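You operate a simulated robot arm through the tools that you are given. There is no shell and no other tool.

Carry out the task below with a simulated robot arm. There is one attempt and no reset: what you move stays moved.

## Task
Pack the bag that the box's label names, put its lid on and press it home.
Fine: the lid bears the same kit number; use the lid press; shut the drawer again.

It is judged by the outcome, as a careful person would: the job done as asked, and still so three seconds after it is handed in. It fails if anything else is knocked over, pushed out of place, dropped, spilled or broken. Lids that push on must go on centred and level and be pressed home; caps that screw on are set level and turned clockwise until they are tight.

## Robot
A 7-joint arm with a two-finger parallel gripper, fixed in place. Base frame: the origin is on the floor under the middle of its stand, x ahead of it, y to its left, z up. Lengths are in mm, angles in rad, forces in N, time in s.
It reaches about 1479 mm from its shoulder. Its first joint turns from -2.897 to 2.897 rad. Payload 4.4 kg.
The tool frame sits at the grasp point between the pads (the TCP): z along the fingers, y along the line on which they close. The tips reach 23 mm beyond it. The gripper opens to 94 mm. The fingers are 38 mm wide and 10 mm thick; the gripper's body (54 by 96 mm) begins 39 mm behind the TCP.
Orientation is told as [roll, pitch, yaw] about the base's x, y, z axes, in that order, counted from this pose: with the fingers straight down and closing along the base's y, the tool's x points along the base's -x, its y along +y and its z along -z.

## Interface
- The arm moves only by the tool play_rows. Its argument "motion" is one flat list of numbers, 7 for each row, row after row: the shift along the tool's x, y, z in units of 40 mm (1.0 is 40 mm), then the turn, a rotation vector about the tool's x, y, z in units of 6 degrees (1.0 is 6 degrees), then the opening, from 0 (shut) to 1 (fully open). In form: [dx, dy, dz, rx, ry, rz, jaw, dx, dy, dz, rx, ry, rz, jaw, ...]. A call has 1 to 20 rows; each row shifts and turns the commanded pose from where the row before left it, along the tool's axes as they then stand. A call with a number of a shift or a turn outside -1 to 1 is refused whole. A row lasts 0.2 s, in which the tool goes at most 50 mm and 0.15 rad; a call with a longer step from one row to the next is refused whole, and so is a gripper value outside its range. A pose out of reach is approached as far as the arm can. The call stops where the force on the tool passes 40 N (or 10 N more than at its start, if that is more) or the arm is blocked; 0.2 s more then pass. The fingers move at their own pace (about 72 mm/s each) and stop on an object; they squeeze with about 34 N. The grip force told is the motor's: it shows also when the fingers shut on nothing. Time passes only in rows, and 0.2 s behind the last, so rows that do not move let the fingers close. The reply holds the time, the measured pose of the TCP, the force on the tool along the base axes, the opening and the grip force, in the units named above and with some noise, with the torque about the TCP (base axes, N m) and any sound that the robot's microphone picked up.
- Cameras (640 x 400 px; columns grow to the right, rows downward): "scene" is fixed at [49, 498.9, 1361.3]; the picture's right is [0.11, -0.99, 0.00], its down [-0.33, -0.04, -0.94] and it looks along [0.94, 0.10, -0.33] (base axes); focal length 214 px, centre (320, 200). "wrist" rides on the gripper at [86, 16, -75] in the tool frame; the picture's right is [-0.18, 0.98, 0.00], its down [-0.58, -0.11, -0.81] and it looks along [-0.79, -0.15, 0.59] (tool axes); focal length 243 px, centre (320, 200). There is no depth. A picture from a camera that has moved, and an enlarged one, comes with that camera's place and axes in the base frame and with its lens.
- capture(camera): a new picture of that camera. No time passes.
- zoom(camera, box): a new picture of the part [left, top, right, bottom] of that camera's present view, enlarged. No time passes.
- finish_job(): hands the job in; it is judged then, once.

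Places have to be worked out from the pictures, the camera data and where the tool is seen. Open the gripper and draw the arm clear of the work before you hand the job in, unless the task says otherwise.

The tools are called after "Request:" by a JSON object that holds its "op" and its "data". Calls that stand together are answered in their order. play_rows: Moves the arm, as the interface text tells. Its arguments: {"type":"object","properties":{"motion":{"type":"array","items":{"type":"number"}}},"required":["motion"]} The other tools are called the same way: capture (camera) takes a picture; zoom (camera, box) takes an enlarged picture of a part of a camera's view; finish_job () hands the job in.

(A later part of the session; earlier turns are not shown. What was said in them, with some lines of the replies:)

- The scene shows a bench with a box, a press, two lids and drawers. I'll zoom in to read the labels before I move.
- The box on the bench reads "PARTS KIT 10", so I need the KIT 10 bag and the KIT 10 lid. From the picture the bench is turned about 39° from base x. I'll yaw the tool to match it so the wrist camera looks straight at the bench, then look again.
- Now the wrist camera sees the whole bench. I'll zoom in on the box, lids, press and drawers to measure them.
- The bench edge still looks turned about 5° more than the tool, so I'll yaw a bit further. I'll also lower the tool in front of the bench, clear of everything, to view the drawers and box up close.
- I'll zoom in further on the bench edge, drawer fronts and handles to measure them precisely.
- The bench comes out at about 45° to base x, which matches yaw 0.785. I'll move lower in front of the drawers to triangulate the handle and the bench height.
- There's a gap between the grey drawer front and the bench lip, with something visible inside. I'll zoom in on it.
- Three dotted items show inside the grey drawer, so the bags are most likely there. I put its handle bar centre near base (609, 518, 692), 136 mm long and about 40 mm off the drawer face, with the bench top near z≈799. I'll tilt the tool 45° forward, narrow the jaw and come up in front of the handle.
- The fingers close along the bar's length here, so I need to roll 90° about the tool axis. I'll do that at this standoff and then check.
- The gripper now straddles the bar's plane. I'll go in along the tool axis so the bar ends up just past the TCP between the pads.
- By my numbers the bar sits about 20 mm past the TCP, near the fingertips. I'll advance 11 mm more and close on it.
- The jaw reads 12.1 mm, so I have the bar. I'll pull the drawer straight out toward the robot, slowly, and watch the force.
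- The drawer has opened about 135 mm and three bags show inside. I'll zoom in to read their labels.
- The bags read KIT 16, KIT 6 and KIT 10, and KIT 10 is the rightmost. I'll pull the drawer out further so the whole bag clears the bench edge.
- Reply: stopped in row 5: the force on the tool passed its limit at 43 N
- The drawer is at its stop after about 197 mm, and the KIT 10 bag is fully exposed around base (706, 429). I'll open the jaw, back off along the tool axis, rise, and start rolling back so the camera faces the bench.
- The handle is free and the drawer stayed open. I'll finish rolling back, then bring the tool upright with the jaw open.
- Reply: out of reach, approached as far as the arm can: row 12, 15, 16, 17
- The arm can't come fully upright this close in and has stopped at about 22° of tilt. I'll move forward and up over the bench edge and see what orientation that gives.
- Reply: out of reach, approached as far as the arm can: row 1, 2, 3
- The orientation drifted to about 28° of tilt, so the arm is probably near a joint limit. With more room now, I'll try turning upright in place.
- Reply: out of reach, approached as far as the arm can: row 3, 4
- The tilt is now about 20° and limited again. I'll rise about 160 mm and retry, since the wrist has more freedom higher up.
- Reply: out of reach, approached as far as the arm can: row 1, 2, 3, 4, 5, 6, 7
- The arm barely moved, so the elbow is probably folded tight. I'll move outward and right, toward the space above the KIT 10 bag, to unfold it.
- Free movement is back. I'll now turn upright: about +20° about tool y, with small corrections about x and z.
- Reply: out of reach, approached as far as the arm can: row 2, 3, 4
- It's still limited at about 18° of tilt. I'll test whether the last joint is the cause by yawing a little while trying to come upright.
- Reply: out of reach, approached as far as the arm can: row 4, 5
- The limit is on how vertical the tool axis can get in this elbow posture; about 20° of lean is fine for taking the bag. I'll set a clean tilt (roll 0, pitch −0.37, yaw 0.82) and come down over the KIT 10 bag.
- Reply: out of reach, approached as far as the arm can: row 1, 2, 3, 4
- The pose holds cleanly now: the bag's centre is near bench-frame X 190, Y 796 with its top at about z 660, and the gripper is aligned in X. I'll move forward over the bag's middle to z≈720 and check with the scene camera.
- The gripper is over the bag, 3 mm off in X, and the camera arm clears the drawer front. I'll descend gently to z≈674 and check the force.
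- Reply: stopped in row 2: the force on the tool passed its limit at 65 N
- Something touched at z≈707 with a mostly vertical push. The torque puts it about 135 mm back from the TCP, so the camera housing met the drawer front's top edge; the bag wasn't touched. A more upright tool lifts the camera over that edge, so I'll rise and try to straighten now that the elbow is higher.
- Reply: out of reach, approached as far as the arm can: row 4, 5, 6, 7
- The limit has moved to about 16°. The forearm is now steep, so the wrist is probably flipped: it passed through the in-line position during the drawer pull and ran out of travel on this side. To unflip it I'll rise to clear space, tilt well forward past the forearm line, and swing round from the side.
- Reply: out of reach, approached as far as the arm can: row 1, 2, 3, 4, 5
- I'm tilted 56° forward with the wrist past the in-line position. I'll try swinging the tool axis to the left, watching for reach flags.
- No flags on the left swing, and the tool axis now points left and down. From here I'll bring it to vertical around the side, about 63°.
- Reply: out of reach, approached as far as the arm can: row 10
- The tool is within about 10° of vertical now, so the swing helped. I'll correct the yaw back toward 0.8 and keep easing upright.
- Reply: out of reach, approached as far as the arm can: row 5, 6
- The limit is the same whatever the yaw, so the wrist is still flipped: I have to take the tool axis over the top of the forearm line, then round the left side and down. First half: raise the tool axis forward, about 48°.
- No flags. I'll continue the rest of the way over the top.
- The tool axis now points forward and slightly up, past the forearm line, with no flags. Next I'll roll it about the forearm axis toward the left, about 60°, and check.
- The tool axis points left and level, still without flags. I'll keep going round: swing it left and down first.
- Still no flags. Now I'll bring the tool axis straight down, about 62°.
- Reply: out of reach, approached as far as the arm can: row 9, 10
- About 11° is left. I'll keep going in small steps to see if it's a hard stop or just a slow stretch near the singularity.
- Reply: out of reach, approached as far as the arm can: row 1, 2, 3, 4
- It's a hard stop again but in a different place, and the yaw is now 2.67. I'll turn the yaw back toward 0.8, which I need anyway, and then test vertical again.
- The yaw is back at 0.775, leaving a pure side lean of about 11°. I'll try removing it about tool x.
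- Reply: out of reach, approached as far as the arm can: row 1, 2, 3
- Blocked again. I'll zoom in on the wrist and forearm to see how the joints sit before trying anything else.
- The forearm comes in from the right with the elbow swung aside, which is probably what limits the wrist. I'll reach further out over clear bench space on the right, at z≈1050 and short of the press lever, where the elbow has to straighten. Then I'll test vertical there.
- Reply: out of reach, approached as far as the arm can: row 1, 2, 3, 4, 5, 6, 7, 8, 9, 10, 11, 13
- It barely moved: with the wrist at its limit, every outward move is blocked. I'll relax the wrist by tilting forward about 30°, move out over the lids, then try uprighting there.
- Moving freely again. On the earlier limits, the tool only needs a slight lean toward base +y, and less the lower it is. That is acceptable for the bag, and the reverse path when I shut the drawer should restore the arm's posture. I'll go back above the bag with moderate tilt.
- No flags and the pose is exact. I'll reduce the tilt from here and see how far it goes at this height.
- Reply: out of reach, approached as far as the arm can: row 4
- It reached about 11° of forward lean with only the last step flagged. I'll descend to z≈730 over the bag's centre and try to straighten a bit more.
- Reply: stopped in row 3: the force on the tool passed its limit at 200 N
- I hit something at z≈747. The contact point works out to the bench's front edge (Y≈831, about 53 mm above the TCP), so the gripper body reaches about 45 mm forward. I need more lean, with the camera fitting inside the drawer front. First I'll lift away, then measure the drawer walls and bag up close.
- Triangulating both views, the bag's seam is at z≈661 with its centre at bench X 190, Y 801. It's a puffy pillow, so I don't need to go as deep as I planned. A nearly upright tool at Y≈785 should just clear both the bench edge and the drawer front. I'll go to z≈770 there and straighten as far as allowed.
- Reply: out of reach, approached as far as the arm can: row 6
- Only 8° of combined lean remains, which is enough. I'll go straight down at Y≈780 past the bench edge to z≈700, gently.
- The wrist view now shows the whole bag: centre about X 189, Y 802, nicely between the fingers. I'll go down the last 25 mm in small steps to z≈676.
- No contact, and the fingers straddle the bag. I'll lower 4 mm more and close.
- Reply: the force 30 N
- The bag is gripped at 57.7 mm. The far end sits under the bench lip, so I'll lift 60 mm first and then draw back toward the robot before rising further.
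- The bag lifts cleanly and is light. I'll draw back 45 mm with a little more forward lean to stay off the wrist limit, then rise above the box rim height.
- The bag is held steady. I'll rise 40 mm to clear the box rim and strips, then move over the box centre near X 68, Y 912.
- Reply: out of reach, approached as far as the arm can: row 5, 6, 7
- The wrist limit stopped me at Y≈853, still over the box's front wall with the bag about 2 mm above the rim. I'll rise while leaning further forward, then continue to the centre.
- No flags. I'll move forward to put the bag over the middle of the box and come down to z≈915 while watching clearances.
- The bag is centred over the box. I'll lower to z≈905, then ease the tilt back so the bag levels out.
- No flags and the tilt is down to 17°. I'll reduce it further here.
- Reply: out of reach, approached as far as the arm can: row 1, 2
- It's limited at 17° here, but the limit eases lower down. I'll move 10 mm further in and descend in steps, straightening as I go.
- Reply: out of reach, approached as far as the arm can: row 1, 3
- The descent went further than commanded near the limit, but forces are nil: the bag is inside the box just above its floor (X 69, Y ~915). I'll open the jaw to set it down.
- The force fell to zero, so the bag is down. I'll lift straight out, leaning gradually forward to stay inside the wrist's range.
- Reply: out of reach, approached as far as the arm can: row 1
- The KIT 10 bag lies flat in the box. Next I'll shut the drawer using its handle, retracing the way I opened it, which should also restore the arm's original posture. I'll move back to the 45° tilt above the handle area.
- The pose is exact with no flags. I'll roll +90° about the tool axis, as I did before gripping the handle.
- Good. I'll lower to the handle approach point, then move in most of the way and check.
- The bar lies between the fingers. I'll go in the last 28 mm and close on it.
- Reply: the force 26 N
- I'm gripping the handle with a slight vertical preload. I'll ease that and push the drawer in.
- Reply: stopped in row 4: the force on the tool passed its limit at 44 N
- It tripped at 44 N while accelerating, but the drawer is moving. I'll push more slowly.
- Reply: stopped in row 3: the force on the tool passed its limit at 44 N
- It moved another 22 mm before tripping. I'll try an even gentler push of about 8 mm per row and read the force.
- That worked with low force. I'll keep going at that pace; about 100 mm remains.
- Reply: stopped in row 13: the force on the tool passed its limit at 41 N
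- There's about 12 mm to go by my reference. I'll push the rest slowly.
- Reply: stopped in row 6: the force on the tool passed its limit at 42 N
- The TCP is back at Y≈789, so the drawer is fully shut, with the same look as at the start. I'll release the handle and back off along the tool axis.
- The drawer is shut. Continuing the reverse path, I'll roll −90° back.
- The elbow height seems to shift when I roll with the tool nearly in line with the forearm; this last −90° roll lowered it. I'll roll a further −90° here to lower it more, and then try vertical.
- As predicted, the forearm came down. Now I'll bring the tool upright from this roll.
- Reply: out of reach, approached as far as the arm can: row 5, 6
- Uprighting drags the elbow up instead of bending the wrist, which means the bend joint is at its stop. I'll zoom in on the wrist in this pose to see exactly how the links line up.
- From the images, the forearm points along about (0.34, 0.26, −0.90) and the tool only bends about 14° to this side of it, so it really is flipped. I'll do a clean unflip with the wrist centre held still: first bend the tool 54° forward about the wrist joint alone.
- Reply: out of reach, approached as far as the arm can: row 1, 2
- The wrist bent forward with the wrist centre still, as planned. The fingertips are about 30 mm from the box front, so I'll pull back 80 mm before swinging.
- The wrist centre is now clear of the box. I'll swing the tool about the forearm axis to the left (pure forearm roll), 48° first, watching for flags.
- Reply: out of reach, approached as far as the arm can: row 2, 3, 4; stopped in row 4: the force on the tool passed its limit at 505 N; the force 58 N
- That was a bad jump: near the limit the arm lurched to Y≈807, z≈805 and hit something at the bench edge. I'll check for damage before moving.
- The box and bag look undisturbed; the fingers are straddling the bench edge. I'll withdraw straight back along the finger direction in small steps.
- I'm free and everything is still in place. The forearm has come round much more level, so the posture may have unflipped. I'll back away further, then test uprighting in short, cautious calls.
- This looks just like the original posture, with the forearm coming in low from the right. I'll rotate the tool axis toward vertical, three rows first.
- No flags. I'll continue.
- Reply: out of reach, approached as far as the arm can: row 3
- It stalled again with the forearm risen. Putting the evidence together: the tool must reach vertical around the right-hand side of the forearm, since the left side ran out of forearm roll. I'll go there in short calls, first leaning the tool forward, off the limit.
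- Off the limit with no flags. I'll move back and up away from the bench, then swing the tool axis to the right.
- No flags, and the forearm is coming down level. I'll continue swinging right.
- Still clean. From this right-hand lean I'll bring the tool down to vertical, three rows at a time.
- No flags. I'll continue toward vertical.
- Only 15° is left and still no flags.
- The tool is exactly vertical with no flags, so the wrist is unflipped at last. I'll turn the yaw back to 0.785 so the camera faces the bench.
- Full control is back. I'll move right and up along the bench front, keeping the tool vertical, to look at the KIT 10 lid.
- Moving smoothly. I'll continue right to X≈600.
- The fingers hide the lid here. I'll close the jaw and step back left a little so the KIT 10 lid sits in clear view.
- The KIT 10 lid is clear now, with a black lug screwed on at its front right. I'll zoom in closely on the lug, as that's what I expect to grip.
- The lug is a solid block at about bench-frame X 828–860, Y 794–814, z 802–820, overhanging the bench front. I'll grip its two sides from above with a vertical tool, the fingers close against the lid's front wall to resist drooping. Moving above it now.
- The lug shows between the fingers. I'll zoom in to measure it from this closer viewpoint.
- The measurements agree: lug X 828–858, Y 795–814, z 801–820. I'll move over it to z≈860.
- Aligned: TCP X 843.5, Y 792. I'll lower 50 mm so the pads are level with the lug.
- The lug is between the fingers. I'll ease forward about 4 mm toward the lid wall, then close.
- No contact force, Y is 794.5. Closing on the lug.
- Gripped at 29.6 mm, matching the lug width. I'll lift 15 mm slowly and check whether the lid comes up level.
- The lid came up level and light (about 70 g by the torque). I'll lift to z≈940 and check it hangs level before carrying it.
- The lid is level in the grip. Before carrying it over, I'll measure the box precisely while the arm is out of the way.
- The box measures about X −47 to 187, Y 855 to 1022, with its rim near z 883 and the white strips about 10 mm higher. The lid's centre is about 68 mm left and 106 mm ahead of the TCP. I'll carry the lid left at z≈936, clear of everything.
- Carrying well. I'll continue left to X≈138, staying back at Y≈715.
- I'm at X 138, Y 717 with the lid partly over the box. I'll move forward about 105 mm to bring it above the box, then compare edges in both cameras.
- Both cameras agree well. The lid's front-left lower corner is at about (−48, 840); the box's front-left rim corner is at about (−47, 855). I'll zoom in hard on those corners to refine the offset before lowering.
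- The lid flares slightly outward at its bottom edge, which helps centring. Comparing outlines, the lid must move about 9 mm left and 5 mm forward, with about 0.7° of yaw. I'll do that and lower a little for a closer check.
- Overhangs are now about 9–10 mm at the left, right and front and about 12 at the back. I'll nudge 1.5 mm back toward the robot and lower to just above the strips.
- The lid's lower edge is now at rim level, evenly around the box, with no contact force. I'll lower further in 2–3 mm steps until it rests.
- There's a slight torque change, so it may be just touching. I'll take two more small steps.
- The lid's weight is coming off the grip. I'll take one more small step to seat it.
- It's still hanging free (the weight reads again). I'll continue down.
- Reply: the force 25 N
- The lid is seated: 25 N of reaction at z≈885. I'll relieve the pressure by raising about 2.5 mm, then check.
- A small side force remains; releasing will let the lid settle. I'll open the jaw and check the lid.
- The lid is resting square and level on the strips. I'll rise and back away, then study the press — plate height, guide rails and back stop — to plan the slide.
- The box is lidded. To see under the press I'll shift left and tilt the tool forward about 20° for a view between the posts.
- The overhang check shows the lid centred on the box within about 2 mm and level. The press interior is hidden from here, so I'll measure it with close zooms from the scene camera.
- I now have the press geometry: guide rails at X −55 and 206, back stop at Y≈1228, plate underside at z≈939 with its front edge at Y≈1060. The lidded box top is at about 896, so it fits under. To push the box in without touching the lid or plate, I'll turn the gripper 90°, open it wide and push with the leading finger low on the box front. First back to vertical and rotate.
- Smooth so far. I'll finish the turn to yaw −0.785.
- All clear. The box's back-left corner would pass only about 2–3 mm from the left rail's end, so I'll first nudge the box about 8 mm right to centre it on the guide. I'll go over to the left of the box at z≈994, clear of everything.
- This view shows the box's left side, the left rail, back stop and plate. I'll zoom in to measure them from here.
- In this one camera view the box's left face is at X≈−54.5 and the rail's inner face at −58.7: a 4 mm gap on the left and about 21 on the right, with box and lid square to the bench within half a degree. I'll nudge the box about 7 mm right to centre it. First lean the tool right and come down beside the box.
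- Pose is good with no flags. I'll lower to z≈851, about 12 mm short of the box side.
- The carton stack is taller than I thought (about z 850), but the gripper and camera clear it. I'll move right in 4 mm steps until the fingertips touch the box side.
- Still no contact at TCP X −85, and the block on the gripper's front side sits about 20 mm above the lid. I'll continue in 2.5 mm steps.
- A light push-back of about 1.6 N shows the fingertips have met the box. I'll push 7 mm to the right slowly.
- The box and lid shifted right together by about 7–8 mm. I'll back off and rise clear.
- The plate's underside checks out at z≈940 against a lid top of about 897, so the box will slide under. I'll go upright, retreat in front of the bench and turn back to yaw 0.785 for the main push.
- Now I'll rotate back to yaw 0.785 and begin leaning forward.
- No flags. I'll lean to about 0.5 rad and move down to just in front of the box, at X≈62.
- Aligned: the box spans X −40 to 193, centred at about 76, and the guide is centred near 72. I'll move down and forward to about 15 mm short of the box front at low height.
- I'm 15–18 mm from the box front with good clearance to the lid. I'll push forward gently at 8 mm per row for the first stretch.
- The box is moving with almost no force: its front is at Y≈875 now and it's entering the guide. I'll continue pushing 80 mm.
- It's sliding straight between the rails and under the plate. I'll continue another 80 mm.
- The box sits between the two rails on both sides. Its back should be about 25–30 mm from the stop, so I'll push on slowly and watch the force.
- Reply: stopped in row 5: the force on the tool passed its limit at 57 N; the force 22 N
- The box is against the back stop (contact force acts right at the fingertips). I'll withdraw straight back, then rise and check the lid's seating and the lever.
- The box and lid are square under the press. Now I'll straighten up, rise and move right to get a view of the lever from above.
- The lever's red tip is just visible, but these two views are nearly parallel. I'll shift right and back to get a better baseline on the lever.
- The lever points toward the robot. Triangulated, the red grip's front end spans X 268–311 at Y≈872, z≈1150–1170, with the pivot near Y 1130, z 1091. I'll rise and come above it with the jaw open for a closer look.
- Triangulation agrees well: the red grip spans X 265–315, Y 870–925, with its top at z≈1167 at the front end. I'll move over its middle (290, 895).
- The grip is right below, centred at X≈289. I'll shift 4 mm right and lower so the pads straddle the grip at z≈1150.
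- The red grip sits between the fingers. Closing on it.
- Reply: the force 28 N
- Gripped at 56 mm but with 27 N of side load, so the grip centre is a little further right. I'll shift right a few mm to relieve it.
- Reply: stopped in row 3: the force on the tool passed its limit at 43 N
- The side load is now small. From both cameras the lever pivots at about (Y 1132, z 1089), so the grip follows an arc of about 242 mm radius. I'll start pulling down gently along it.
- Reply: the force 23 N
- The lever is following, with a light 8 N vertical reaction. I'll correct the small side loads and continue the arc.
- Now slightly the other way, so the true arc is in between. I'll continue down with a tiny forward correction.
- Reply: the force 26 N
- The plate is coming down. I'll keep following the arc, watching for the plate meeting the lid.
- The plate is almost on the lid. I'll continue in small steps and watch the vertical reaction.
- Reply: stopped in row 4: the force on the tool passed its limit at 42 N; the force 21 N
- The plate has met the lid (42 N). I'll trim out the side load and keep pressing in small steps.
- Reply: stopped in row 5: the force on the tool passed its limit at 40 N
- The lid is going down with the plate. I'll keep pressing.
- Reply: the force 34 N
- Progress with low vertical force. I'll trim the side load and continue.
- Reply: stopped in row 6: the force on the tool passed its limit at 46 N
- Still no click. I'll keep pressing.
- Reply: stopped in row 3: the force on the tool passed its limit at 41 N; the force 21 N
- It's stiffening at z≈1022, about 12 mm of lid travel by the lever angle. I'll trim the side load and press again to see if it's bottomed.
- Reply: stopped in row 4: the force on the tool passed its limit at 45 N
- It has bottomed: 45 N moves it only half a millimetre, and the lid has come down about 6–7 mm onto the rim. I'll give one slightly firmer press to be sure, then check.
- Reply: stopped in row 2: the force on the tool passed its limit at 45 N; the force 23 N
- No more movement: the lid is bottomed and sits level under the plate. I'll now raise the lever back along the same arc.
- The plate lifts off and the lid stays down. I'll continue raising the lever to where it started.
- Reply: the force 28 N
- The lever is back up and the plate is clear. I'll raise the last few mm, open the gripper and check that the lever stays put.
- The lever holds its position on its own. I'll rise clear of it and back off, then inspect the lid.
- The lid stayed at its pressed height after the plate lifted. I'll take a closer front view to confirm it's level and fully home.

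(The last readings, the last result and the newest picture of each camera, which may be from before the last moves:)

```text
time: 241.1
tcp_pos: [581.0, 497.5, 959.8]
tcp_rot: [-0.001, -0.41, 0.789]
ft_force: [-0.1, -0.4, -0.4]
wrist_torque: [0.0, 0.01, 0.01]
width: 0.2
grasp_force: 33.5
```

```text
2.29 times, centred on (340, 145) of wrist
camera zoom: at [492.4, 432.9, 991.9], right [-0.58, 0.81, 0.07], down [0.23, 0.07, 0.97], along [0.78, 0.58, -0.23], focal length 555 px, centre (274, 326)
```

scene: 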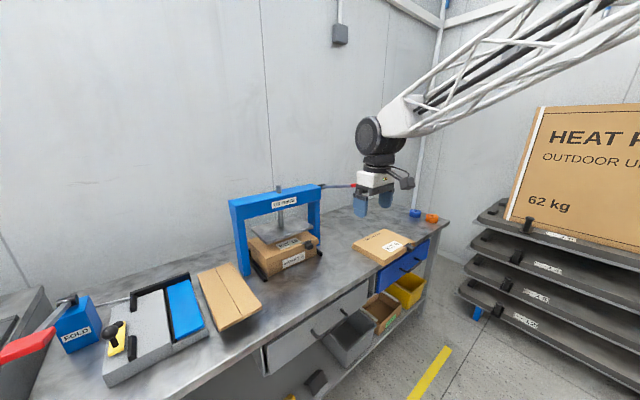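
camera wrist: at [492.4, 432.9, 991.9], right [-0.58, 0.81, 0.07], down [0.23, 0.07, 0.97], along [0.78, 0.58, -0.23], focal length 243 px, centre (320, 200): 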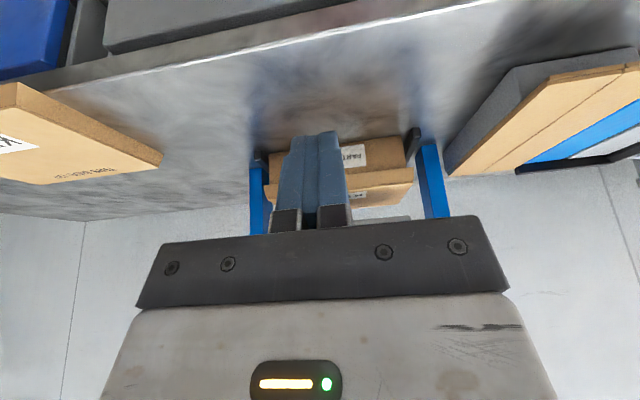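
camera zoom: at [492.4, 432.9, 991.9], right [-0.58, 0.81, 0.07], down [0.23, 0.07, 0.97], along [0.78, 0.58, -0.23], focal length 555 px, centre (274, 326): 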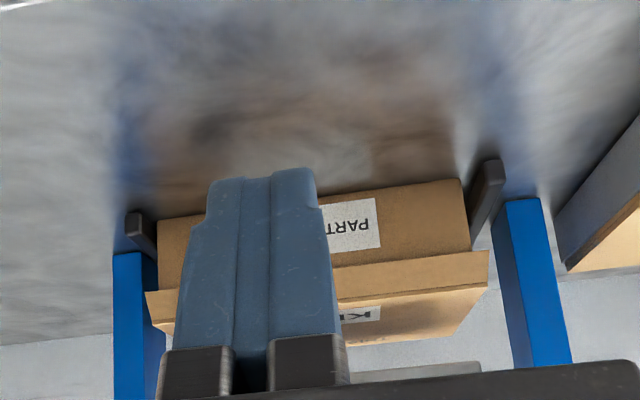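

Measured from the front, the lid's lower edge is at z≈860 on both sides — level and about 11 mm lower than before pressing. I'll bring the arm upright and clear, open the gripper, and do a final check of the drawer and bench.

Request:
{"op": "play_rows", "data": {"motion": [0.5, 0, -0.5, 0, 0.7, 0, 0.5, 0.5, 0, -0.6, 0, 0.7, 0, 1, 0.5, 0, -0.7, 0, 0.7, 0, 1, 0.5, 0, -0.8, 0, 0.7, 0, 1, 0.5, 0, -0.8, 0, 0.7, 0, 1, 0.5, 0, -0.8, 0, 0.4, 0, 1, 0.5, 0, -0.8, 0, 0, 0, 1, 0.3, 0, -0.8, 0, 0, 0, 1, 0, 0, -0.5, 0, 0, 0, 1, 0, 0, 0, 0, 0, 0, 1]}}

Request:
{"op": "capture", "data": {"camera": "scene"}}

Request:
{"op": "zoom", "data": {"camera": "scene", "box": [230, 180, 450, 400]}}

Request:
{"op": "capture", "data": {"camera": "wrist"}}

```text
time: 243.3
tcp_pos: [452.1, 366.5, 1176.7]
tcp_rot: [-0.002, -0.002, 0.789]
ft_force: [-0.4, -0.2, -0.3]
wrist_torque: [-0.01, 0.04, 0.02]
width: 94.0
grasp_force: 0.1
```

```text
taken
```

scene: 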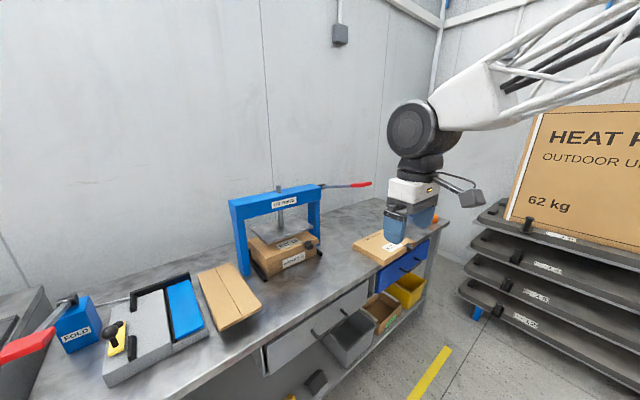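

```text
1.82 times, centred on (340, 290) of scene
camera zoom: at [49.0, 498.9, 1361.3], right [0.11, -0.99, 0.0], down [-0.33, -0.04, -0.94], along [0.94, 0.1, -0.33], focal length 390 px, centre (284, 36)
```

zoom: 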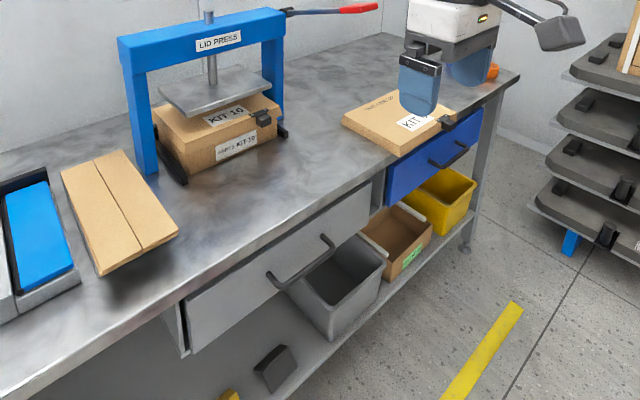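

```text
taken
camera wrist: at [380.4, 318.1, 1250.3], right [-0.57, 0.82, 0.0], down [0.49, 0.33, 0.81], along [0.66, 0.46, -0.59], focal length 243 px, centre (320, 200)
```

wrist: 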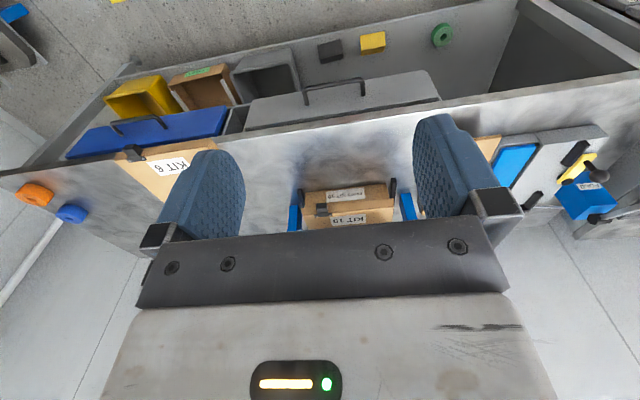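

Final check: the KIT 10 bag is in the box and the KIT 10 lid is on and pressed home. The press lever is back up, the drawer is shut, and nothing else looks moved. The gripper is open and clear, so I'm handing the job in.

Request:
{"op": "finish_job", "data": {}}

```text
The job is handed in.
```

The job is handed in. The KIT 10 bag is in the box, and the matching KIT 10 lid is on and pressed home with the lid press. The drawer is shut again.

- **Lid:** Before pressing, it was centred on the box to within about 2 mm. The press moved it down about 11 mm until it would go no further. Afterwards it measured level on both sides and stayed down when the plate lifted. The microphone reported no click.
- **Box position:** The box is still under the press, against the back stop. I nudged it about 8 mm sideways to centre it in the guide rails before sliding it in. The press lever is back up where it started.
- **Bumps along the way:** I touched the drawer front and the bench edge while reaching for the bag. Later the arm made a sudden move and hit the bench edge hard (about 505 N). I checked the box, bag and nearby items after that hit and saw nothing moved or damaged.

The gripper is open and the arm is clear of the bench.
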